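You operate a simulated robot arm through the tools that you are given. There is no shell and no other tool. Be economical: measure what you need, move in short steps, check, and stop when the job is done.

The job below is to be done with a simulated two-armed robot. You get a single attempt, and the scene is never put back.

## Task
Set machine ONE to 10 mm ice and its float to HIGH; stop it for the change.
Fine: start it again once the water stands at HIGH.

Only the result counts: the job must be done as asked and must still hold three seconds after the hand-in. Knocking over, shifting, dropping, spilling or breaking anything else fails it.

## Robot
Two 6-joint arms with two-finger parallel grippers on one trunk, on a base that drives. Base frame: it is fixed to the floor where the robot stands at the start and does not move with it; the origin is under the middle of the robot, x ahead of it, y to its left, z up. Readings come in m, rad, newtons and seconds.
The left shoulder is at the start at [0.05, 0.17, 1.11], the right one opposite. Each reaches about 1.092 m from its shoulder. Places, roughly: air one slider [0.1, -0.8, 1.1]; air two slider [2.4, -3.2, 1.1]; black bolt [2.2, -3.3, 1.3]; curtain one flap [0.8, -0.3, 1.8]; curtain two flap [3, -2.7, 1.8]; cycle one slider [0.1, -0.8, 1.5]; cycle two slider [2.4, -3.2, 1.5]; drain one valve [0.8, -0.2, 0.8]; drain two valve [3.1, -2.6, 0.8]; feed one valve [0.4, -0.6, 1.1]; feed two valve [2.7, -2.9, 1]; filter one bolt [0, -0.8, 0.8]; filter two bolt [2.3, -3.2, 0.8]; float one slider [0.6, -0.3, 1]; float two slider [2.9, -2.7, 1]; green bolt [0, -0.9, 1.8]. Payload 1.57 kg a hand.
Tool frame (each hand has its own): the origin (TCP) lies between the finger pads and is the grasp point; the fingertips stand 0.03 m ahead of it; z points along the fingers, y is the line along which they close. Largest opening 0.08 m; finger width 0.017, thickness 0.012; the body of the gripper, 0.04 by 0.082 m, starts 0.08 m behind the TCP.
Orientation is told as [roll, pitch, yaw] about the base's x, y, z axes, in that order, counted from this pose: with the fingers straight down and closing along the base's y, the tool's x points along the base's -x, its y along +y and its z along -z.

## Interface
- The arms move only by the tool apply_moves. It takes "left_deltas", "right_deltas" or both (then of equal length, played together; a hand with none holds still); each is a list of rows, each a list of 3 entries, a list of its own where there are three numbers: the shift along the tool's x, y, z in units of 30 mm (1.0 is 30 mm), then the turn, a rotation vector about the tool's x, y, z in units of 6 degrees (1.0 is 6 degrees), then the finger opening in m, from 0 to 0.08. In form: [[[dx, dy, dz], [rx, ry, rz], grip], ...]. A call has 1 to 12 rows; each row shifts and turns the commanded pose from where the row before left it, along the tool's axes as they then stand. A call with a number of a shift or a turn outside -1 to 1 is refused whole. Rows are played at 5 a second. More than 0.05 m and 0.15 rad between two rows, or a gripper value outside its range, and nothing of the call is played. A pose out of reach is approached as far as the arm can. The call stops where the force on the tool passes 40 N (or 10 N more than at its start, if that is more) or the arm is blocked; 0.2 s more then pass. Each finger travels about 0.072 m/s and halts on what it meets, pressing with about 27 N; the grip force reading is that of the motor and also rises with nothing between the fingers. The clock runs only during rows and for 0.2 s after the last one: add rows that do not move to give the fingers time. The reply holds the time, the measured pose of the TCP, the force on the tool along the base axes, the opening and the grip force, in the units named above and with some noise, with the torque about the TCP (base axes, N m) and any sound that the robot's microphone picked up.
- Cameras (640 x 400 px; columns grow to the right, rows downward): "scene" is now at [0.0275, -0.0652, 1.7195]; the picture's right is [-0.69, -0.73, 0.00], its down [-0.29, 0.27, -0.92] and it looks along [0.67, -0.63, -0.40] (base axes); focal length 214 px, centre (320, 200). "left" rides on the left gripper at [0.072, 0.007, -0.122] in its tool frame; the picture's right is [-0.09, 1.00, 0.00], its down [-0.84, -0.08, -0.54] and it looks along [-0.54, -0.05, 0.84] (tool axes); focal length 238 px, centre (320, 200). "right" rides on the right gripper at [0.072, -0.007, -0.122] in its tool frame; the picture's right is [0.09, 1.00, 0.00], its down [-0.84, 0.08, -0.54] and it looks along [-0.54, 0.05, 0.84] (tool axes); focal length 238 px, centre (320, 200). There is no depth. A picture from a camera that has moved, and an enlarged one, comes with that camera's place and axes in the base frame and with its lens.
- camera(camera): a new picture of that camera. The clock stands still meanwhile.
- slide_trunk(by): slides the trunk up (or, below 0, down) by that many m; the arms and the scene camera ride with it, the base frame stays. It gives what a move gives, with no picture.
- roll_base(legs): drives the robot by 1 to 6 legs, each [ahead, left, turn to the left] in m, m and rad, along the robot's own axes; the way and the turn of a leg run together, so that a leg with both is an arc; at most 1.5 m and 3.142 rad a leg. The arms and the cameras ride along, it lands a little off, and it stops where it bumps. It gives what a move gives.
- pan_tilt(pan, tilt): turns the head with the scene camera to pan (to the left, within 1.501 rad either way) and tilt (down, from -0.506 to 1.204), counted from straight ahead of the robot. It gives what a move gives.
- enlarge(camera, box): a new picture of the part [left, top, right, bottom] of that camera's present view, enlarged. The clock stands still meanwhile.
- job_done(): hands the job in; it is judged then, once.

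Go step by step. Nothing tells you exact positions but the pictures and the camera data: compare them with the known pose of the tool, close in by small moves and look again before you grip or let go. The budget is 120 turns and 100 pictures, counting those below and the enlarged ones. Unless the task says otherwise, let go and move clear before handing in, and close with one line.

The tools are called after "Request:" as a command line: name --argument value ..., lists and objects as JSON in quotes. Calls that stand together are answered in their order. apply_moves: Moves the arms, as the interface text tells. Its arguments: {"type":"object","properties":{"left_deltas":{"type":"array"},"right_deltas":{"type":"array"}},"required":[]} The other tools are called the same way: slide_trunk (by) slides the trunk up or down; roll_base (legs) drives the base; pan_tilt (pan, tilt) turns the head that bears the scene camera; camera (camera) takes a picture; enlarge (camera, box) takes an enlarged picture of a part of a camera's view; job_done () hands the job in.

At the start:

```text
time: 0.0
left_tcp_pos: [0.6472, 0.2016, 0.9999]
left_ee_rot: [0.003, 0.001, 0.0]
left_ft_force: [-0.8, 0.0, -0.1]
left_torque: [0.02, 0.0, 0.01]
left_grip_width: 0.0801
left_gripper_force: 0.1
right_tcp_pos: [0.4951, -0.2782, 0.9991]
right_ee_rot: [-0.002, 0.0, -0.001]
right_ft_force: [1.5, -0.2, -0.3]
right_torque: [0.01, 0.04, -0.02]
right_grip_width: 0.0799
right_gripper_force: 0.1
trunk travel left (down, up): [-0.725, 0.245]
robot x, y, heading: [-0.0014, 0.0006, -0.001]
head pan, tilt: [-0.756, 0.407]
```

scene: 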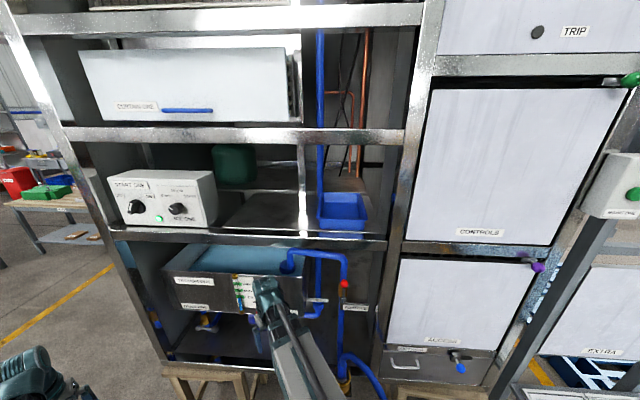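
right: 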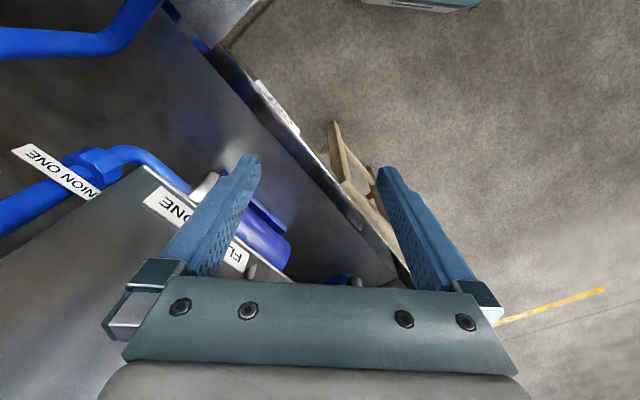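
left: 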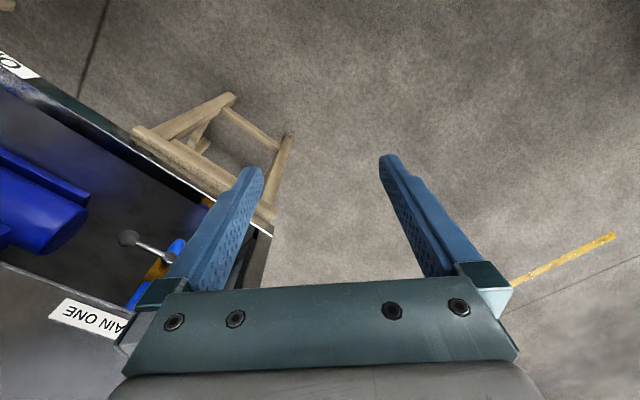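

The rack of machine ONE is ahead and to the right: a start box with two knobs, a tank with the float behind my right hand. I'll enlarge both to read them.

Request:
enlarge --camera "scene" --box '[100, 160, 230, 240]'

Request:
enlarge --camera "scene" --box '[160, 240, 390, 384]'

Request:
enlarge --camera "scene" --box '[380, 200, 640, 400]'

```text
4.92 times, centred on (165, 200) of scene
camera zoom: at [0.0275, -0.0652, 1.7195], right [-0.69, -0.73, 0.0], down [-0.29, 0.27, -0.92], along [0.67, -0.63, -0.4], focal length 1056 px, centre (1083, 200)
```

zoom: 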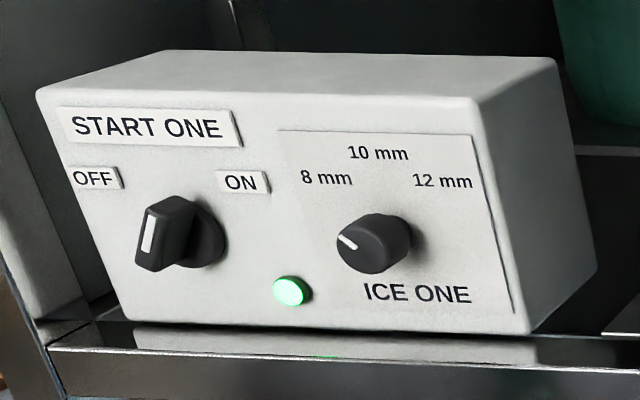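

```text
2.78 times, centred on (275, 312) of scene
camera zoom: at [0.0275, -0.0652, 1.7195], right [-0.69, -0.73, 0.0], down [-0.29, 0.27, -0.92], along [0.67, -0.63, -0.4], focal length 596 px, centre (445, -111)
```

zoom: 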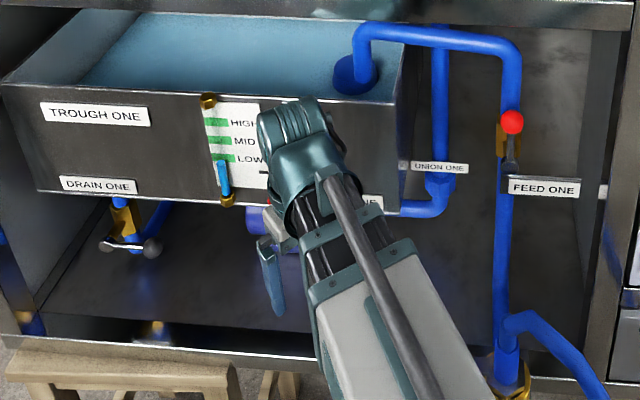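

```text
2.00 times, centred on (510, 300) of scene
camera zoom: at [0.0275, -0.0652, 1.7195], right [-0.69, -0.73, 0.0], down [-0.29, 0.27, -0.92], along [0.67, -0.63, -0.4], focal length 429 px, centre (-60, 0)
```

zoom: 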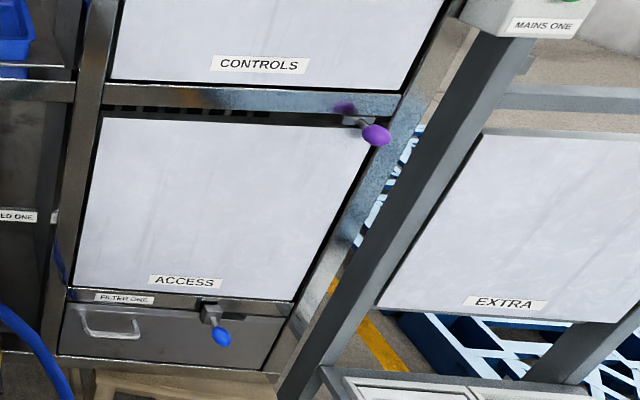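

The START ONE switch with a green light, the ICE ONE selector and the level scale on the trough are readable, but the arm hides the float. I'll back off along the rack's normal and turn to face it.

Request:
roll_base --legs '[[-0.17, 0.18, 0], [0, 0, -0.77]]'

Request:
pan_tilt --pan 0.0 --tilt 0.5

Request:
camera --camera "scene"

```text
time: 3.8
left_tcp_pos: [0.4361, -0.1194, 1.0]
left_ee_rot: [0.002, 0.001, -0.764]
left_ft_force: [-0.2, -0.5, 0.1]
left_torque: [0.02, 0.0, -0.01]
left_grip_width: 0.0801
left_gripper_force: 0.0
right_tcp_pos: [-0.0063, -0.3623, 1.0002]
right_ee_rot: [-0.002, 0.0, -0.766]
right_ft_force: [0.5, 0.4, 0.3]
right_torque: [-0.01, 0.01, 0.0]
right_grip_width: 0.0802
right_gripper_force: 0.0
trunk travel left (down, up): [-0.725, 0.245]
robot x, y, heading: [-0.1736, 0.1828, -0.77]
head pan, tilt: [-0.756, 0.407]
```

```text
time: 4.9
left_tcp_pos: [0.4353, -0.1191, 0.9995]
left_ee_rot: [-0.001, -0.001, -0.765]
left_ft_force: [1.0, 0.9, -0.2]
left_torque: [-0.02, 0.03, -0.01]
left_grip_width: 0.0799
left_gripper_force: 0.1
right_tcp_pos: [-0.0061, -0.3621, 1.0005]
right_ee_rot: [-0.002, 0.0, -0.765]
right_ft_force: [0.4, 0.1, 0.2]
right_torque: [-0.02, -0.03, 0.02]
right_grip_width: 0.0798
right_gripper_force: 0.2
trunk travel left (down, up): [-0.725, 0.245]
robot x, y, heading: [-0.1724, 0.1811, -0.763]
head pan, tilt: [0.0, 0.499]
```

```text
93 pictures are left
camera scene: at [-0.1345, 0.1446, 1.7111], right [-0.69, -0.72, 0.0], down [-0.35, 0.33, -0.88], along [0.63, -0.61, -0.48], focal length 214 px, centre (320, 200)
```

scene: 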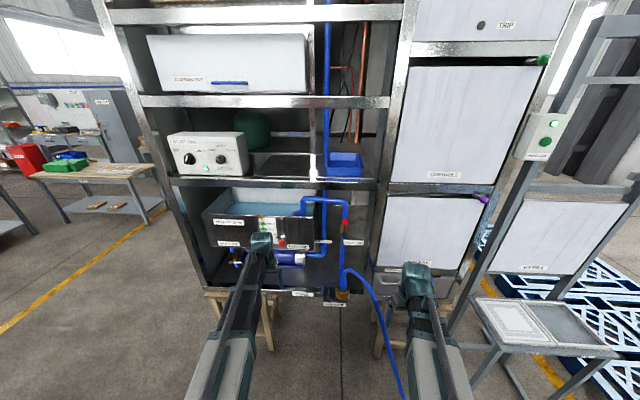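

Request:
enlarge --camera "scene" --box '[190, 180, 366, 290]'

Request:
enlarge --camera "scene" --box '[160, 120, 256, 180]'

Request:
camera --camera "left"

```text
3.64 times, centred on (278, 235) of scene
camera zoom: at [-0.1345, 0.1446, 1.7111], right [-0.69, -0.72, 0.0], down [-0.35, 0.33, -0.88], along [0.63, -0.61, -0.48], focal length 780 px, centre (473, 73)
```

zoom: 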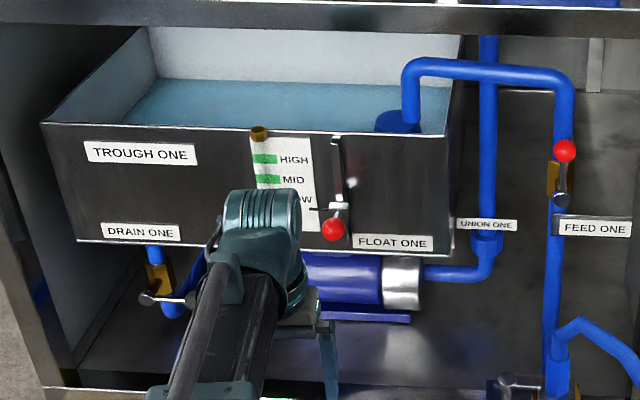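

```text
6.67 times, centred on (208, 150) of scene
camera zoom: at [-0.1345, 0.1446, 1.7111], right [-0.69, -0.72, 0.0], down [-0.35, 0.33, -0.88], along [0.63, -0.61, -0.48], focal length 1430 px, centre (1067, 533)
```

zoom: 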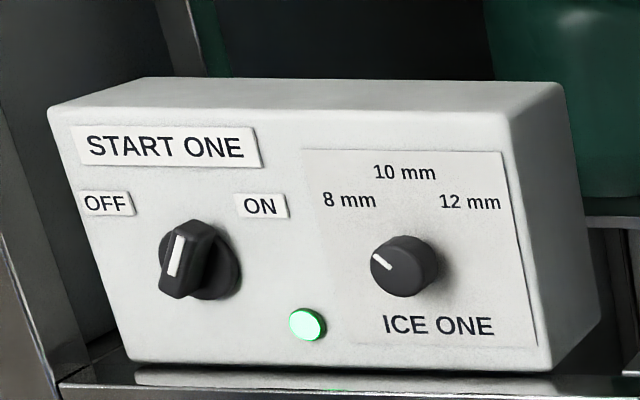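

```text
90 pictures are left
camera left: at [0.3891, -0.0641, 1.122], right [0.76, 0.66, 0.0], down [0.55, -0.63, 0.54], along [0.36, -0.41, -0.84], focal length 238 px, centre (320, 200)
```

left: 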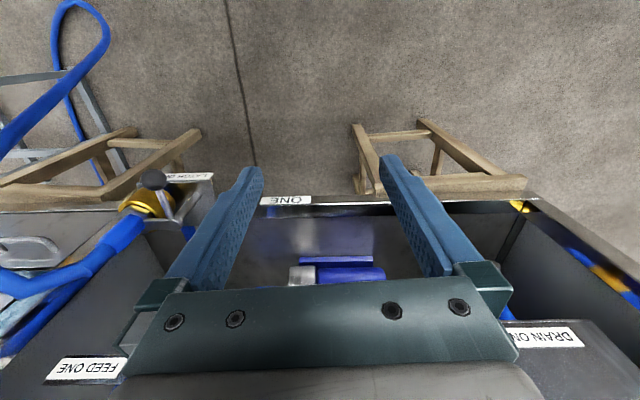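

The left arm faces the float slider (red ball at about [0.60, -0.30, 1.0]); the start box is further left and higher. START points to ON, ICE to 8 mm, float at LOW. I'll shift the base left and swing the left gripper level, raising it.

Request:
roll_base --legs '[[0, 0.28, 0]]'

Request:
apply_moves --left_deltas '[[[-0.7, 0, 0], [0, -1, 0], 0.08], [[-0.7, 0, 0], [0, -1, 0], 0.08], [[-0.7, 0, 0], [0, -1, 0], 0.08], [[-0.7, 0, 0], [0, -1, 0], 0.08], [[-0.7, 0, 0], [0, -1, 0], 0.08], [[-0.7, 0, 0], [0, -1, 0], 0.08], [[-0.7, 0, 0], [0, -1, 0], 0.08], [[-0.7, 0, 0], [0, -1, 0], 0.08], [[-0.7, 0, 0], [0, -1, 0], 0.08], [[-0.9, 0, 0], [0, -1, 0], 0.08], [[-0.9, 0, 0], [0, -1, 0], 0.08], [[-0.9, 0, 0], [0, -1, 0], 0.08]]'

Request:
apply_moves --left_deltas '[[[-0.9, 0, -0.7], [0, -1, 0], 0.08], [[-0.9, 0, -0.7], [0, -1, 0], 0.08], [[-0.9, 0, -0.7], [0, -1, 0], 0.08], [[-0.9, 0, -0.7], [0, 0, 0], 0.08], [[-0.9, 0, -0.5], [0, 0, 0], 0.08]]'

Request:
camera --camera "scene"

Request:
camera --camera "left"

```text
time: 6.2
left_tcp_pos: [0.5089, -0.0427, 0.9994]
left_ee_rot: [0.002, 0.001, -0.753]
left_ft_force: [0.5, 0.7, 0.4]
left_torque: [0.01, -0.03, -0.01]
left_grip_width: 0.08
left_gripper_force: 0.2
right_tcp_pos: [0.0688, -0.29, 0.9996]
right_ee_rot: [0.0, 0.001, -0.751]
right_ft_force: [-0.2, -0.6, 0.7]
right_torque: [0.02, -0.05, 0.06]
right_grip_width: 0.0801
right_gripper_force: 0.0
trunk travel left (down, up): [-0.725, 0.245]
robot x, y, heading: [-0.1005, 0.2504, -0.751]
head pan, tilt: [0.0, 0.499]
stopped in leg 1: the robot was blocked; the commanded pose is now the measured one
```

```text
time: 8.8
left_tcp_pos: [0.6599, -0.1878, 1.1523]
left_ee_rot: [0.004, -1.259, -0.756]
left_ft_force: [0.7, 0.0, 0.2]
left_torque: [0.0, -0.06, 0.03]
left_grip_width: 0.0798
left_gripper_force: 0.1
left hand out of reach, approached as far as the arm can: row 3, 5, 8, 11
right_tcp_pos: [0.0692, -0.2903, 1.0002]
right_ee_rot: [0.0, 0.002, -0.752]
right_ft_force: [-0.1, -0.1, -0.7]
right_torque: [0.0, -0.01, -0.01]
right_grip_width: 0.08
right_gripper_force: 0.1
trunk travel left (down, up): [-0.725, 0.245]
robot x, y, heading: [-0.1043, 0.2538, -0.756]
head pan, tilt: [0.0, 0.499]
```

```text
time: 10.0
left_tcp_pos: [0.6033, -0.1323, 1.221]
left_ee_rot: [-3.063, -1.568, 2.311]
left_ft_force: [-1.8, 0.1, -0.2]
left_torque: [-0.01, 0.02, 0.0]
left_grip_width: 0.08
left_gripper_force: 0.1
left hand out of reach, approached as far as the arm can: row 1, 2, 3, 4, 5
right_tcp_pos: [0.0693, -0.2892, 0.9997]
right_ee_rot: [-0.002, 0.001, -0.754]
right_ft_force: [-0.3, -0.3, -0.5]
right_torque: [-0.02, 0.0, -0.02]
right_grip_width: 0.08
right_gripper_force: 0.1
trunk travel left (down, up): [-0.725, 0.245]
robot x, y, heading: [-0.1022, 0.2494, -0.751]
head pan, tilt: [0.0, 0.499]
```

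```text
89 pictures are left
camera scene: at [-0.0635, 0.2149, 1.7111], right [-0.68, -0.73, 0.0], down [-0.35, 0.33, -0.88], along [0.64, -0.6, -0.48], focal length 214 px, centre (320, 200)
```

scene: 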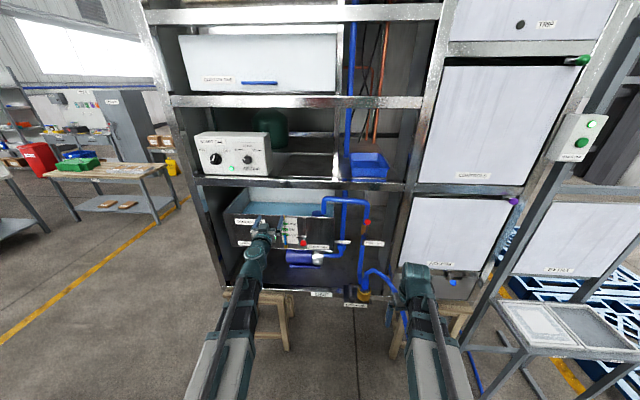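

```text
88 pictures are left
camera left: at [0.5209, -0.0431, 1.1484], right [0.68, 0.73, 0.09], down [-0.45, 0.31, 0.84], along [0.58, -0.61, 0.54], focal length 238 px, centre (320, 200)
```

left: 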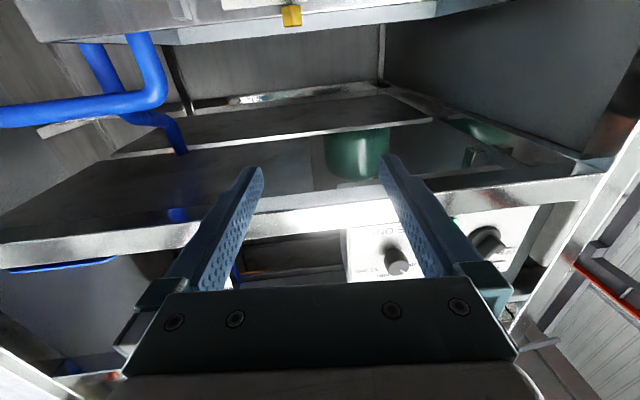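

The base met something after 10 cm, so I look down to its left before doing anything more.

Request:
pan_tilt --pan 1.2 --tilt 0.9

Request:
camera --camera "scene"

Request:
pan_tilt --pan 0.3 --tilt 1.1

Request:
camera --camera "scene"

```text
time: 11.4
left_tcp_pos: [0.6037, -0.1321, 1.2204]
left_ee_rot: [2.824, -1.569, 2.706]
left_ft_force: [1.1, 0.7, -0.7]
left_torque: [0.0, -0.04, 0.01]
left_grip_width: 0.0799
left_gripper_force: 0.0
right_tcp_pos: [0.0693, -0.2893, 0.9999]
right_ee_rot: [-0.002, 0.001, -0.753]
right_ft_force: [0.9, 0.9, 0.0]
right_torque: [0.03, 0.0, -0.03]
right_grip_width: 0.0801
right_gripper_force: 0.1
trunk travel left (down, up): [-0.725, 0.245]
robot x, y, heading: [-0.1021, 0.2523, -0.759]
head pan, tilt: [1.201, 0.901]
```

```text
87 pictures are left
camera scene: at [-0.0616, 0.3098, 1.6772], right [0.43, -0.9, 0.0], down [-0.71, -0.34, -0.62], along [0.56, 0.27, -0.78], focal length 214 px, centre (320, 200)
```

scene: 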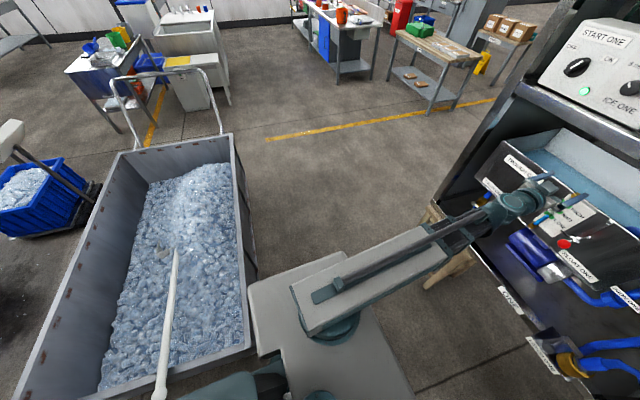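

```text
time: 12.6
left_tcp_pos: [0.6048, -0.1317, 1.2215]
left_ee_rot: [2.819, -1.57, 2.714]
left_ft_force: [0.2, 0.2, -0.2]
left_torque: [0.0, -0.01, 0.02]
left_grip_width: 0.08
left_gripper_force: 0.0
right_tcp_pos: [0.0695, -0.29, 1.0002]
right_ee_rot: [-0.002, 0.0, -0.754]
right_ft_force: [-0.2, -0.4, -0.2]
right_torque: [0.02, 0.0, 0.04]
right_grip_width: 0.0803
right_gripper_force: 0.0
trunk travel left (down, up): [-0.725, 0.245]
robot x, y, heading: [-0.0996, 0.2531, -0.753]
head pan, tilt: [0.3, 1.1]
```

```text
86 pictures are left
camera scene: at [-0.073, 0.2496, 1.6634], right [-0.44, -0.9, 0.0], down [-0.8, 0.39, -0.45], along [0.41, -0.2, -0.89], focal length 214 px, centre (320, 200)
```

scene: 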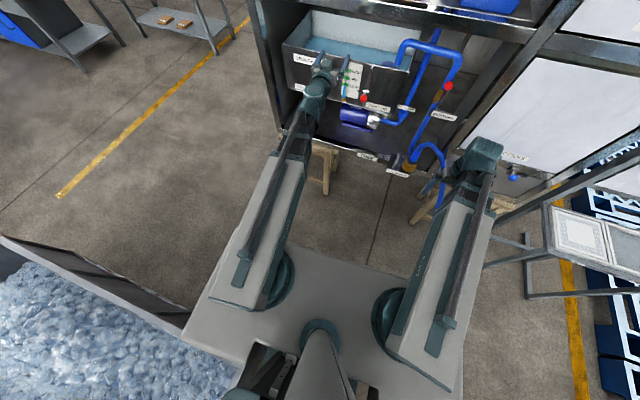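

The base touched the heavy ice cart; I'll ease off 3 cm. Then I'll test retracting the left hand before lifting the trunk to the box height.

Request:
roll_base --legs '[[0, -0.03, 0]]'

Request:
apply_moves --left_deltas '[[[0, 0, -1], [0, 0, 0], 0.08], [[0, 0, -1], [0, 0, 0], 0.08], [[0, 0, 0], [0, 0, 0], 0.08]]'

Request:
pan_tilt --pan 0.3 --tilt 0.5

Request:
camera --camera "scene"

```text
time: 13.4
left_tcp_pos: [0.5818, -0.1565, 1.2205]
left_ee_rot: [2.296, -1.57, -3.052]
left_ft_force: [-0.7, -0.8, 0.0]
left_torque: [-0.03, -0.02, 0.02]
left_grip_width: 0.08
left_gripper_force: 0.0
right_tcp_pos: [0.0475, -0.3114, 1.0002]
right_ee_rot: [0.002, 0.001, -0.753]
right_ft_force: [-0.2, 0.4, -0.9]
right_torque: [0.06, -0.01, -0.01]
right_grip_width: 0.0799
right_gripper_force: 0.1
trunk travel left (down, up): [-0.725, 0.245]
robot x, y, heading: [-0.1203, 0.2321, -0.757]
head pan, tilt: [0.3, 1.1]
```

```text
time: 14.2
left_tcp_pos: [0.5384, -0.1158, 1.2188]
left_ee_rot: [0.863, -1.57, -1.617]
left_ft_force: [0.2, -0.7, 0.5]
left_torque: [0.02, 0.01, 0.0]
left_grip_width: 0.0802
left_gripper_force: 0.0
right_tcp_pos: [0.0473, -0.3125, 1.0001]
right_ee_rot: [-0.002, 0.001, -0.754]
right_ft_force: [0.2, 0.5, -0.3]
right_torque: [-0.01, 0.02, -0.01]
right_grip_width: 0.0801
right_gripper_force: 0.0
trunk travel left (down, up): [-0.725, 0.245]
robot x, y, heading: [-0.1202, 0.2307, -0.756]
head pan, tilt: [0.3, 1.1]
```

```text
time: 15.2
left_tcp_pos: [0.5385, -0.1156, 1.2193]
left_ee_rot: [0.992, -1.571, -1.746]
left_ft_force: [0.1, -0.3, 0.1]
left_torque: [0.02, 0.01, -0.01]
left_grip_width: 0.0802
left_gripper_force: 0.0
right_tcp_pos: [0.0481, -0.3111, 1.0007]
right_ee_rot: [-0.001, -0.001, -0.753]
right_ft_force: [-0.1, 0.4, -0.8]
right_torque: [0.0, 0.0, -0.02]
right_grip_width: 0.08
right_gripper_force: 0.0
trunk travel left (down, up): [-0.725, 0.245]
robot x, y, heading: [-0.1212, 0.2305, -0.753]
head pan, tilt: [0.3, 0.499]
```

```text
85 pictures are left
camera scene: at [-0.0691, 0.2148, 1.711], right [-0.44, -0.9, 0.0], down [-0.43, 0.21, -0.88], along [0.79, -0.39, -0.48], focal length 214 px, centre (320, 200)
```

scene: 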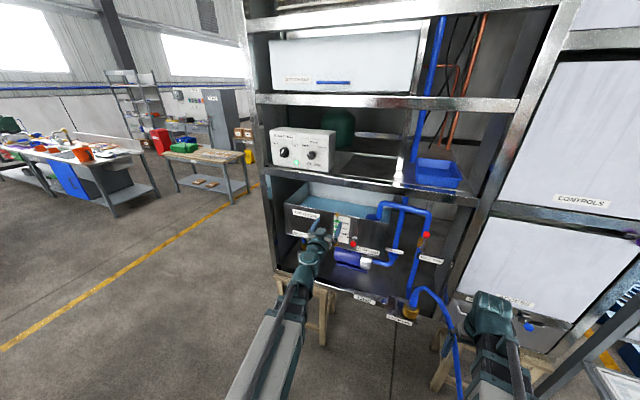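

Triangulated: START knob about [0.870, -0.063, 1.433], ICE knob about [0.757, -0.150, 1.435], box front turned a few degrees to my heading. Retracting works, so I raise the trunk and shift the hand toward START.

Request:
slide_trunk --by 0.21

Request:
apply_moves --left_deltas '[[[0, 1, 0], [0.9, 0, 0], 0.08], [[0, 1, 0], [0, 0, 0], 0.08], [[0, 1, 0], [0, 0, 0], 0.08], [[0, 1, 0], [0, 0, 0], 0.08], [[0, 1, 0], [0, 0, 0], 0.08], [[0, 1, 0], [0, 0, 0], 0.08], [[0, 0.9, 0], [0, 0, 0], 0.08]]'

Request:
camera --camera "left"

Request:
camera --camera "scene"

```text
time: 17.5
left_tcp_pos: [0.5374, -0.1157, 1.4295]
left_ee_rot: [0.918, -1.57, -1.671]
left_ft_force: [0.0, 0.8, 0.5]
left_torque: [-0.01, -0.01, -0.03]
left_grip_width: 0.08
left_gripper_force: 0.1
right_tcp_pos: [0.0479, -0.3125, 1.2094]
right_ee_rot: [-0.003, 0.001, -0.753]
right_ft_force: [-0.2, 0.0, 0.9]
right_torque: [0.0, -0.02, 0.01]
right_grip_width: 0.0798
right_gripper_force: 0.1
trunk travel left (down, up): [-0.935, 0.035]
robot x, y, heading: [-0.1229, 0.2303, -0.754]
head pan, tilt: [0.3, 0.499]
```

```text
time: 19.1
left_tcp_pos: [0.6929, 0.0225, 1.4302]
left_ee_rot: [3.08, -1.57, 2.357]
left_ft_force: [0.5, 0.2, -0.7]
left_torque: [0.03, 0.0, 0.0]
left_grip_width: 0.0799
left_gripper_force: 0.0
right_tcp_pos: [0.0481, -0.3117, 1.2102]
right_ee_rot: [-0.002, 0.001, -0.753]
right_ft_force: [-0.9, -0.2, -0.9]
right_torque: [0.01, 0.02, 0.0]
right_grip_width: 0.0799
right_gripper_force: 0.1
trunk travel left (down, up): [-0.935, 0.035]
robot x, y, heading: [-0.1222, 0.2299, -0.757]
head pan, tilt: [0.3, 0.499]
```

```text
84 pictures are left
camera left: at [0.6178, 0.1193, 1.3582], right [0.75, 0.66, 0.09], down [-0.42, 0.36, 0.84], along [0.52, -0.66, 0.54], focal length 238 px, centre (320, 200)
```

left: 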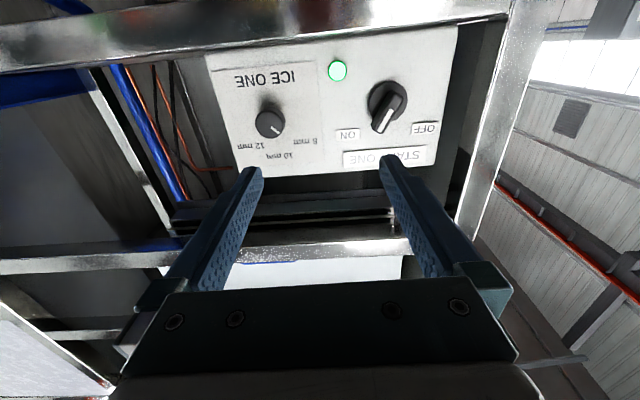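

```text
83 pictures are left
camera scene: at [-0.0685, 0.2154, 1.9211], right [-0.44, -0.9, 0.0], down [-0.43, 0.21, -0.88], along [0.79, -0.39, -0.48], focal length 214 px, centre (320, 200)
```

scene: 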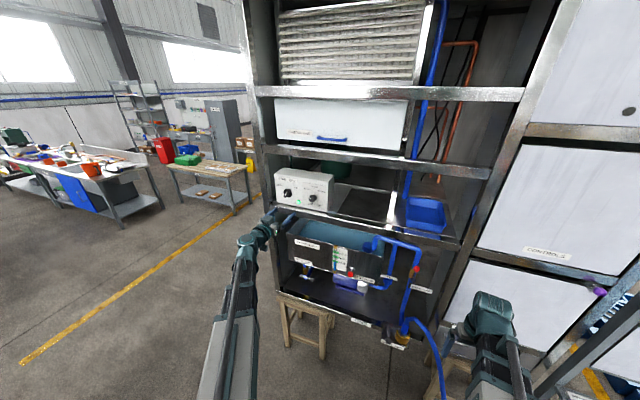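

Request:
enlarge --camera "left" --box '[200, 40, 460, 200]'

```text
2.46 times, centred on (330, 120) of left
camera zoom: at [0.6178, 0.1193, 1.3582], right [0.75, 0.66, 0.09], down [-0.42, 0.36, 0.84], along [0.52, -0.66, 0.54], focal length 587 px, centre (295, 397)
```

zoom: 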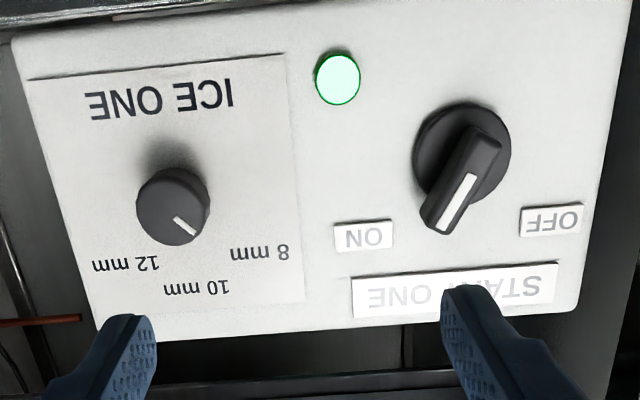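

The left-hand camera (upside down) shows START at ON and ICE at 8 mm, agreeing with my estimates. I'll line up with the START bar, roll 28° to match it, and advance part-way.

Request:
apply_moves --left_deltas '[[[0, 1, 0], [0, 0, 0], 0.08], [[0, 1, 0], [0, 0, 0], 0.08], [[-0.1, 0.8, 0.5], [0, 0, 0], 0.08], [[0, 0, 1], [0, 0, 0], 0.08], [[0, 0, 1], [0, 0, 0], 0.08], [[0, 0, 0.5], [0, 0, 1], 0.08], [[0, 0, 0], [0, 0, 1], 0.08], [[0, 0, 0], [0, 0, 1], 0.08], [[0, 0, 0], [0, 0, 1], 0.08], [[0, 0, 0], [0, 0, 0.6], 0.08]]'

Request:
camera --camera "left"

Request:
enlarge --camera "scene" --box '[240, 140, 368, 220]'

```text
time: 21.3
left_tcp_pos: [0.8138, 0.0128, 1.4298]
left_ee_rot: [1.573, -1.089, -2.422]
left_ft_force: [-0.2, 0.5, -0.7]
left_torque: [0.0, 0.0, 0.05]
left_grip_width: 0.08
left_gripper_force: 0.0
right_tcp_pos: [0.0468, -0.3116, 1.2102]
right_ee_rot: [-0.002, 0.002, -0.753]
right_ft_force: [0.0, -0.6, -0.1]
right_torque: [0.03, 0.0, -0.03]
right_grip_width: 0.0798
right_gripper_force: 0.0
trunk travel left (down, up): [-0.935, 0.035]
robot x, y, heading: [-0.1191, 0.2329, -0.761]
head pan, tilt: [0.3, 0.499]
```

```text
81 pictures are left
camera left: at [0.7642, 0.1294, 1.3696], right [0.63, 0.55, 0.54], down [-0.7, 0.1, 0.7], along [0.33, -0.83, 0.46], focal length 238 px, centre (320, 200)
```

left: 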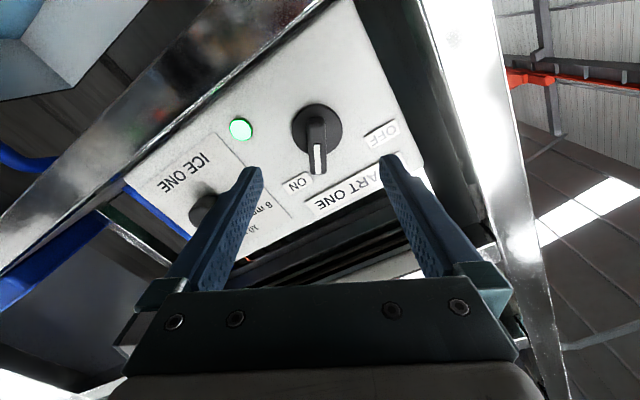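

```text
5.00 times, centred on (304, 180) of scene
camera zoom: at [-0.069, 0.2148, 1.9211], right [-0.44, -0.9, 0.0], down [-0.43, 0.21, -0.88], along [0.79, -0.39, -0.48], focal length 1072 px, centre (400, 300)
```

zoom: 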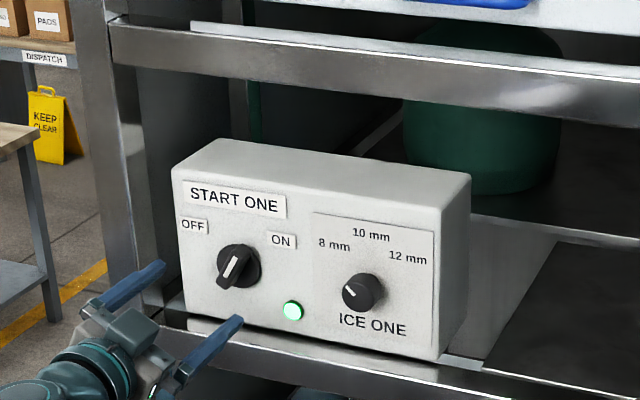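

The roll matches the bar. The bar front is about 9.5 cm ahead of the TCP, slightly off in x and y; I'll correct and move in 7.8 cm.

Request:
apply_moves --left_deltas '[[[-0.3, -0.13, 0.5], [0, 0, 0], 0.08], [[0, 0, 0.7], [0, 0, 0], 0.08], [[0, 0, 0.7], [0, 0, 0], 0.08], [[0, 0, 0.7], [0, 0, 0], 0.08]]'

Request:
camera --camera "left"

Request:
enlarge --camera "scene" --box '[240, 140, 368, 220]'

```text
time: 22.3
left_tcp_pos: [0.8591, -0.0509, 1.4304]
left_ee_rot: [1.572, -1.09, -2.419]
left_ft_force: [-7.4, 4.6, -1.6]
left_torque: [-0.1, 0.02, 0.28]
left_grip_width: 0.0776
left_gripper_force: 0.1
left hand out of reach, approached as far as the arm can: row 1
right_tcp_pos: [0.047, -0.3124, 1.2114]
right_ee_rot: [-0.001, 0.0, -0.753]
right_ft_force: [-0.2, -0.3, -0.2]
right_torque: [-0.04, -0.02, -0.01]
right_grip_width: 0.0802
right_gripper_force: 0.0
trunk travel left (down, up): [-0.935, 0.035]
robot x, y, heading: [-0.1212, 0.2296, -0.754]
head pan, tilt: [0.3, 0.499]
```

```text
79 pictures are left
camera left: at [0.8095, 0.0678, 1.3699], right [0.63, 0.56, 0.54], down [-0.7, 0.1, 0.71], along [0.34, -0.82, 0.46], focal length 238 px, centre (320, 200)
```

left: 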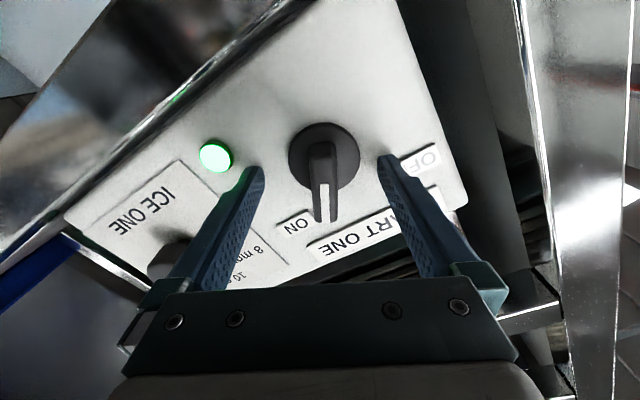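

```text
5.00 times, centred on (304, 180) of scene
camera zoom: at [-0.07, 0.2164, 1.921], right [-0.44, -0.9, 0.0], down [-0.43, 0.21, -0.88], along [0.79, -0.39, -0.48], focal length 1072 px, centre (400, 300)
```

zoom: 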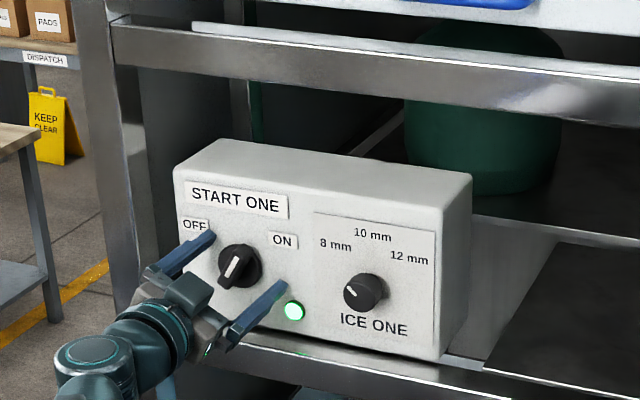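

The fingers straddle the bar, with the left one just brushing the box face. I'll back off 4 mm and close.

Request:
apply_moves --left_deltas '[[[0, 0.1, -0.15], [0, 0, 0], 0.08], [[0, 0, 0], [0, 0, 0], 0.04], [[0, 0, 0], [0, 0, 0], 0.0], [[0, 0, 0], [0, 0, 0], 0.0], [[0, 0, 0], [0, 0, 0], 0.0], [[0, 0, 0], [0, 0, 0], 0.0]]'

Request:
camera --camera "left"

```text
time: 23.7
left_tcp_pos: [0.8605, -0.0474, 1.4301]
left_ee_rot: [1.578, -1.091, -2.423]
left_ft_force: [18.9, 1.1, 21.7]
left_torque: [-0.21, -0.49, 0.7]
left_grip_width: 0.0477
left_gripper_force: 45.1
right_tcp_pos: [0.0478, -0.3116, 1.2106]
right_ee_rot: [0.0, 0.003, -0.754]
right_ft_force: [0.1, -0.1, 0.6]
right_torque: [-0.01, -0.02, 0.02]
right_grip_width: 0.08
right_gripper_force: 0.1
trunk travel left (down, up): [-0.935, 0.035]
robot x, y, heading: [-0.1246, 0.2312, -0.753]
head pan, tilt: [0.3, 0.499]
```

```text
77 pictures are left
camera left: at [0.8102, 0.072, 1.3697], right [0.63, 0.56, 0.54], down [-0.7, 0.11, 0.7], along [0.34, -0.82, 0.46], focal length 238 px, centre (320, 200)
```

left: 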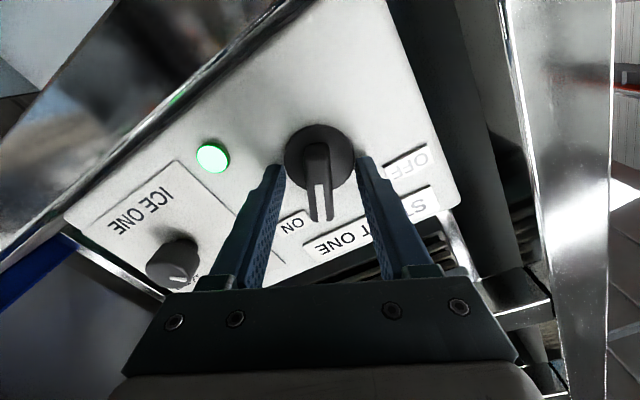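

The fingers met the round base disc off-centre instead of the bar. I'll open a bit, back off, centre, and close on the bar.

Request:
apply_moves --left_deltas '[[[0, 0, 0], [0, 0, 0], 0.065], [[0, 0.15, -0.33], [0, 0, 0], 0.065]]'

Request:
enlarge --camera "left" --box '[200, 80, 440, 230]'

```text
time: 24.3
left_tcp_pos: [0.8542, -0.0368, 1.4303]
left_ee_rot: [1.574, -1.089, -2.424]
left_ft_force: [0.7, -0.7, 0.3]
left_torque: [0.0, -0.01, 0.03]
left_grip_width: 0.0651
left_gripper_force: 0.1
left hand out of reach, approached as far as the arm can: row 2
right_tcp_pos: [0.0465, -0.3127, 1.2081]
right_ee_rot: [-0.002, 0.002, -0.754]
right_ft_force: [-0.1, 0.0, 0.6]
right_torque: [0.0, -0.02, -0.02]
right_grip_width: 0.08
right_gripper_force: 0.0
trunk travel left (down, up): [-0.935, 0.035]
robot x, y, heading: [-0.1207, 0.23, -0.756]
head pan, tilt: [0.3, 0.499]
```

```text
2.67 times, centred on (320, 155) of left
camera zoom: at [0.804, 0.0817, 1.3696], right [0.63, 0.56, 0.54], down [-0.7, 0.11, 0.7], along [0.33, -0.82, 0.46], focal length 636 px, centre (320, 320)
```

zoom: 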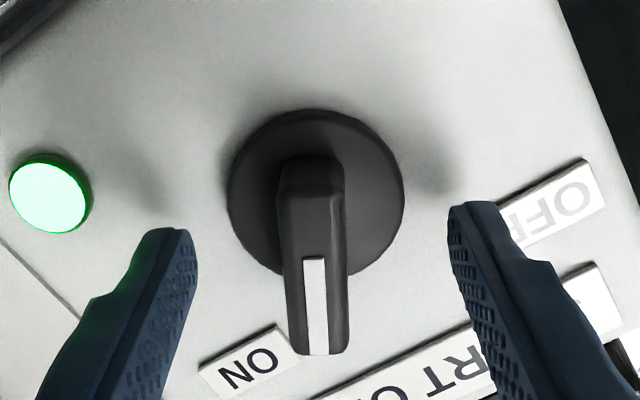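

Request:
apply_moves --left_deltas '[[[0, 0, 0], [0, 0, 0], 0.03], [[0, 0, 0], [0, 0, 0], 0.0], [[0, 0, 0], [0, 0, 0], 0.0], [[0, 0, 0], [0, 0, 0], 0.0], [[0, 0, 0], [0, 0, 0], 0.0]]'

Request:
enlarge --camera "left" --box '[200, 80, 440, 230]'

```text
time: 25.5
left_tcp_pos: [0.8541, -0.0367, 1.4297]
left_ee_rot: [1.573, -1.088, -2.422]
left_ft_force: [-13.3, 0.3, -14.5]
left_torque: [-0.09, -0.03, 0.24]
left_grip_width: 0.0161
left_gripper_force: 31.9
right_tcp_pos: [0.0477, -0.3135, 1.21]
right_ee_rot: [-0.001, 0.001, -0.755]
right_ft_force: [-0.7, 0.5, 0.6]
right_torque: [0.04, 0.01, -0.03]
right_grip_width: 0.08
right_gripper_force: 0.1
trunk travel left (down, up): [-0.935, 0.035]
robot x, y, heading: [-0.1211, 0.2286, -0.756]
head pan, tilt: [0.3, 0.499]
```

```text
2.67 times, centred on (320, 155) of left
camera zoom: at [0.8038, 0.0808, 1.3696], right [0.63, 0.55, 0.54], down [-0.7, 0.11, 0.7], along [0.33, -0.83, 0.46], focal length 636 px, centre (320, 320)
```

zoom: 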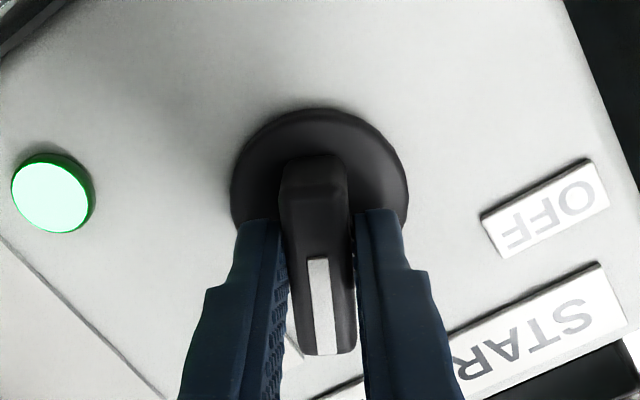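

The bar is held (16 mm), but the hand sits about 7 mm above the knob's axis. I'll loosen, shift toward the axis, and regrip.

Request:
apply_moves --left_deltas '[[[0, 0, 0], [0, 0, 0], 0.03], [[0.25, -0.07, 0], [0, 0, 0], 0.03], [[0, 0, 0], [0, 0, 0], 0.0], [[0, 0, 0], [0, 0, 0], 0.0], [[0, 0, 0], [0, 0, 0], 0.0]]'

Request:
enlarge --camera "left" --box '[200, 80, 440, 230]'

Request:
enlarge --camera "scene" --box '[264, 160, 328, 200]'

```text
time: 26.7
left_tcp_pos: [0.8536, -0.0377, 1.4296]
left_ee_rot: [1.564, -1.087, -2.418]
left_ft_force: [-16.7, -3.7, -17.7]
left_torque: [-0.28, -0.24, 0.01]
left_grip_width: 0.0164
left_gripper_force: 31.8
left hand out of reach, approached as far as the arm can: row 2
right_tcp_pos: [0.0468, -0.3129, 1.2099]
right_ee_rot: [0.001, 0.0, -0.754]
right_ft_force: [0.3, 0.1, 0.4]
right_torque: [-0.01, 0.04, 0.01]
right_grip_width: 0.0799
right_gripper_force: 0.1
trunk travel left (down, up): [-0.935, 0.035]
robot x, y, heading: [-0.1222, 0.2282, -0.757]
head pan, tilt: [0.3, 0.499]
```

```text
2.67 times, centred on (320, 155) of left
camera zoom: at [0.8048, 0.0807, 1.3691], right [0.63, 0.55, 0.54], down [-0.7, 0.1, 0.71], along [0.33, -0.83, 0.45], focal length 636 px, centre (320, 320)
```

zoom: 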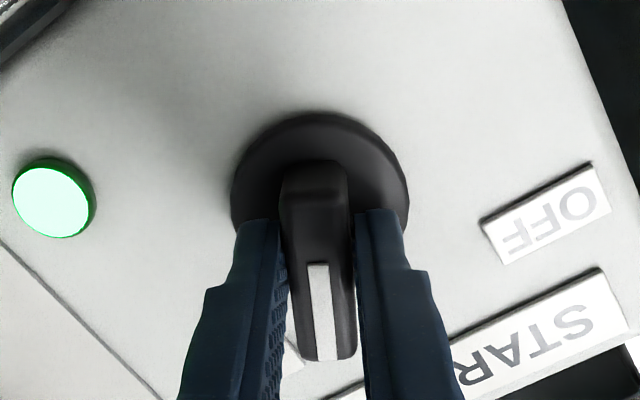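

```text
10.00 times, centred on (296, 180) of scene
camera zoom: at [-0.0697, 0.2132, 1.9209], right [-0.44, -0.9, 0.0], down [-0.43, 0.21, -0.88], along [0.79, -0.39, -0.48], focal length 2145 px, centre (560, 400)
```

zoom: 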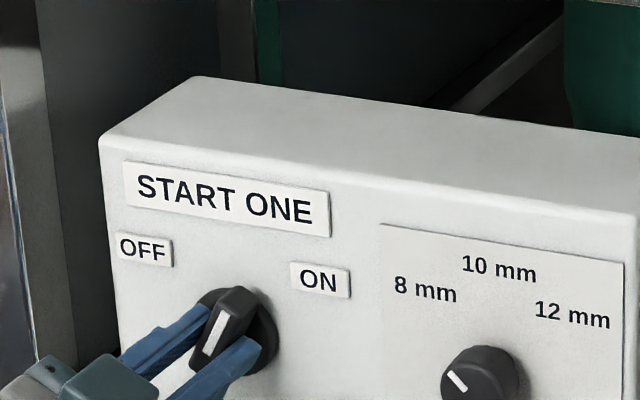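

The arm doesn't follow that small shift, so I'll use the trunk: loosen, lower 5 mm, regrip.

Request:
apply_moves --left_deltas '[[[0, 0, 0], [0, 0, 0], 0.03], [[0, 0, 0], [0, 0, 0], 0.03]]'

Request:
slide_trunk --by -0.006

Request:
apply_moves --left_deltas '[[[0, -0.1, 0], [0, 0, 0], 0.03], [[0, 0, 0], [0, 0, 0], 0.0], [[0, 0, 0], [0, 0, 0], 0.0], [[0, 0, 0], [0, 0, 0], 0.0]]'

Request:
enlarge --camera "left" --box '[200, 80, 440, 230]'

```text
time: 27.3
left_tcp_pos: [0.8569, -0.035, 1.4306]
left_ee_rot: [1.567, -1.089, -2.415]
left_ft_force: [-0.8, 0.3, 0.0]
left_torque: [0.01, -0.01, 0.01]
left_grip_width: 0.0301
left_gripper_force: 0.1
right_tcp_pos: [0.0474, -0.3115, 1.2104]
right_ee_rot: [-0.003, 0.002, -0.754]
right_ft_force: [0.6, -0.3, 0.0]
right_torque: [0.02, 0.01, 0.0]
right_grip_width: 0.0803
right_gripper_force: 0.1
trunk travel left (down, up): [-0.935, 0.035]
robot x, y, heading: [-0.1198, 0.2263, -0.76]
head pan, tilt: [0.3, 0.499]
```

```text
time: 27.8
left_tcp_pos: [0.8564, -0.0343, 1.424]
left_ee_rot: [1.568, -1.09, -2.417]
left_ft_force: [-0.6, 0.4, 0.3]
left_torque: [0.01, -0.01, 0.01]
left_grip_width: 0.03
left_gripper_force: 0.0
right_tcp_pos: [0.0475, -0.3128, 1.2044]
right_ee_rot: [-0.001, 0.003, -0.755]
right_ft_force: [0.2, -0.7, 0.4]
right_torque: [-0.02, 0.04, -0.03]
right_grip_width: 0.0801
right_gripper_force: 0.1
trunk travel left (down, up): [-0.929, 0.041]
robot x, y, heading: [-0.1232, 0.2281, -0.755]
head pan, tilt: [0.3, 0.499]
```

```text
time: 28.8
left_tcp_pos: [0.8563, -0.0355, 1.4237]
left_ee_rot: [1.563, -1.091, -2.41]
left_ft_force: [14.1, 1.2, 16.8]
left_torque: [-0.26, -0.26, 0.96]
left_grip_width: 0.0161
left_gripper_force: 31.4
right_tcp_pos: [0.0498, -0.3111, 1.2041]
right_ee_rot: [0.0, 0.001, -0.754]
right_ft_force: [-0.9, 1.9, 0.1]
right_torque: [0.01, -0.01, 0.0]
right_grip_width: 0.08
right_gripper_force: 0.1
trunk travel left (down, up): [-0.929, 0.041]
robot x, y, heading: [-0.1214, 0.2274, -0.759]
head pan, tilt: [0.3, 0.499]
```

```text
2.67 times, centred on (320, 155) of left
camera zoom: at [0.8054, 0.0828, 1.3632], right [0.63, 0.56, 0.54], down [-0.7, 0.1, 0.71], along [0.34, -0.82, 0.45], focal length 636 px, centre (320, 320)
```

zoom: 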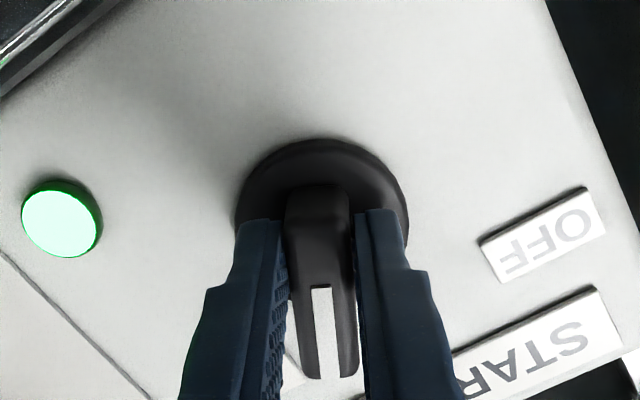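

Well centred now. I'll turn counter-clockwise as seen from the front (about −z) in steps, easing the side force.

Request:
apply_moves --left_deltas '[[[0, 0.05, 0], [0, 0, -1], 0.0], [[0, 0, 0], [0, 0, -1], 0.0], [[0, 0, 0], [0, 0, -1], 0.0], [[0, 0, 0], [0, 0, -1], 0.0], [[0, 0, 0], [0, 0, -1], 0.0]]'

Request:
enlarge --camera "left" --box '[200, 80, 440, 230]'

```text
time: 30.0
left_tcp_pos: [0.8562, -0.0354, 1.4224]
left_ee_rot: [-1.496, -1.528, 0.648]
left_ft_force: [9.0, 0.0, 10.3]
left_torque: [-0.51, -0.47, 0.72]
left_grip_width: 0.0163
left_gripper_force: 30.9
right_tcp_pos: [0.0472, -0.3127, 1.2038]
right_ee_rot: [-0.002, 0.001, -0.754]
right_ft_force: [-1.1, 0.4, -0.7]
right_torque: [0.0, 0.0, -0.03]
right_grip_width: 0.0799
right_gripper_force: 0.0
trunk travel left (down, up): [-0.929, 0.041]
robot x, y, heading: [-0.118, 0.2255, -0.759]
head pan, tilt: [0.3, 0.499]
```

```text
2.67 times, centred on (320, 155) of left
camera zoom: at [0.7784, 0.0591, 1.3515], right [0.75, 0.66, 0.05], down [-0.39, 0.38, 0.84], along [0.54, -0.65, 0.54], focal length 636 px, centre (320, 320)
```

zoom: 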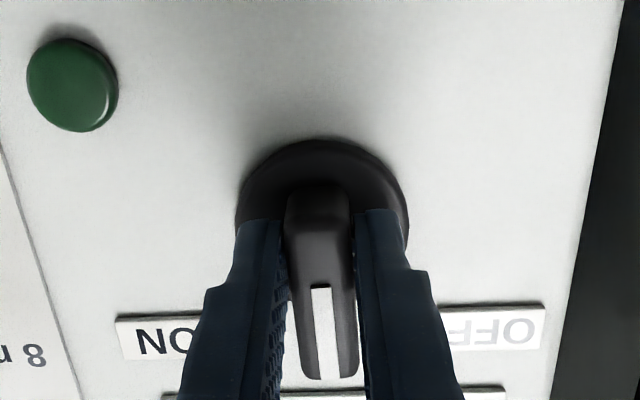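

The lamp has gone dark. I'll turn on to the OFF end.

Request:
apply_moves --left_deltas '[[[0, 0, 0], [0, 0, -1], 0.0], [[0, 0, 0], [0, 0, -1], 0.0], [[0, 0, 0], [0, 0, -1], 0.0], [[0, 0, 0], [0, 0, -1], 0.0], [[0, 0, 0], [0, 0, -0.7], 0.0]]'

Request:
enlarge --camera "left" --box '[200, 80, 440, 230]'

```text
time: 31.2
left_tcp_pos: [0.8549, -0.0366, 1.4238]
left_ee_rot: [-1.563, -1.036, 0.716]
left_ft_force: [0.3, -0.4, 2.3]
left_torque: [0.23, -0.48, 0.72]
left_grip_width: 0.016
left_gripper_force: 31.0
right_tcp_pos: [0.0478, -0.3114, 1.204]
right_ee_rot: [-0.001, 0.002, -0.754]
right_ft_force: [-0.4, 0.9, 0.7]
right_torque: [0.03, 0.0, -0.01]
right_grip_width: 0.08
right_gripper_force: 0.0
trunk travel left (down, up): [-0.929, 0.041]
robot x, y, heading: [-0.1233, 0.228, -0.758]
head pan, tilt: [0.3, 0.499]
```

```text
2.67 times, centred on (320, 155) of left
camera zoom: at [0.7521, 0.0359, 1.3585], right [0.68, 0.6, -0.43], down [-0.09, 0.64, 0.76], along [0.73, -0.48, 0.49], focal length 636 px, centre (320, 320)
```

zoom: 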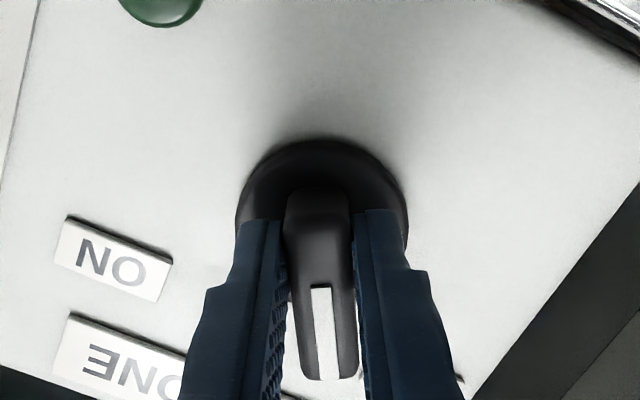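

It feels like the end stop. I'll let go, back out 8 cm and check.

Request:
apply_moves --left_deltas '[[[0, 0, 0], [0, 0, 0.2], 0.04], [[0, 0, 0], [0, 0, 0], 0.05], [[0, 0, -1], [0, 0, 0], 0.06], [[0, 0, -1], [0, 0, 0], 0.06], [[0, 0, -0.7], [0, 0, 1], 0.06], [[0, 0, 0], [0, 0, 1], 0.06], [[0, 0, 0], [0, 0, 1], 0.06]]'

Request:
camera --camera "left"

Request:
enlarge --camera "scene" --box '[264, 160, 344, 210]'

```text
time: 32.8
left_tcp_pos: [0.8027, 0.0261, 1.4243]
left_ee_rot: [-1.557, -1.373, 0.708]
left_ft_force: [0.5, 0.5, 0.2]
left_torque: [0.0, 0.01, 0.0]
left_grip_width: 0.0598
left_gripper_force: 0.0
right_tcp_pos: [0.0481, -0.3122, 1.2033]
right_ee_rot: [-0.002, 0.002, -0.753]
right_ft_force: [0.1, 0.0, 0.8]
right_torque: [-0.01, 0.0, 0.01]
right_grip_width: 0.0801
right_gripper_force: 0.1
trunk travel left (down, up): [-0.929, 0.041]
robot x, y, heading: [-0.1201, 0.2288, -0.757]
head pan, tilt: [0.3, 0.499]
```

```text
69 pictures are left
camera left: at [0.7159, 0.1134, 1.3521], right [0.75, 0.66, -0.1], down [-0.29, 0.46, 0.84], along [0.6, -0.59, 0.54], focal length 238 px, centre (320, 200)
```

left: 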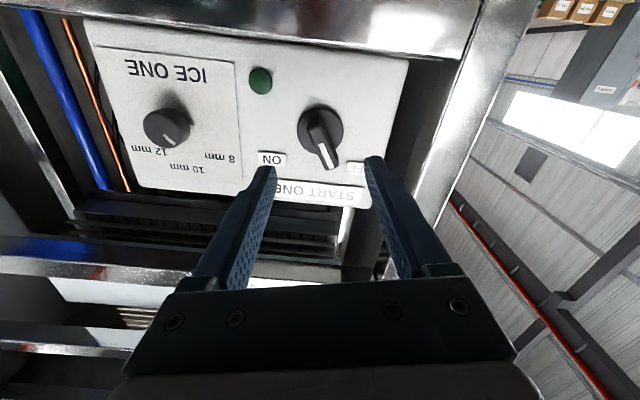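

```text
8.00 times, centred on (304, 185) of scene
camera zoom: at [-0.0693, 0.2151, 1.9151], right [-0.44, -0.9, 0.0], down [-0.43, 0.21, -0.88], along [0.79, -0.39, -0.48], focal length 1716 px, centre (448, 320)
```

zoom: 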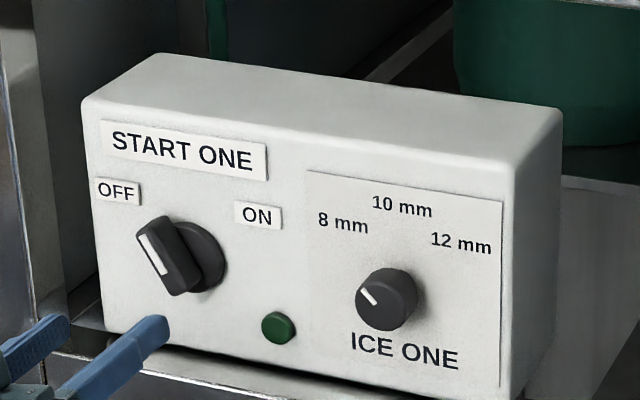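

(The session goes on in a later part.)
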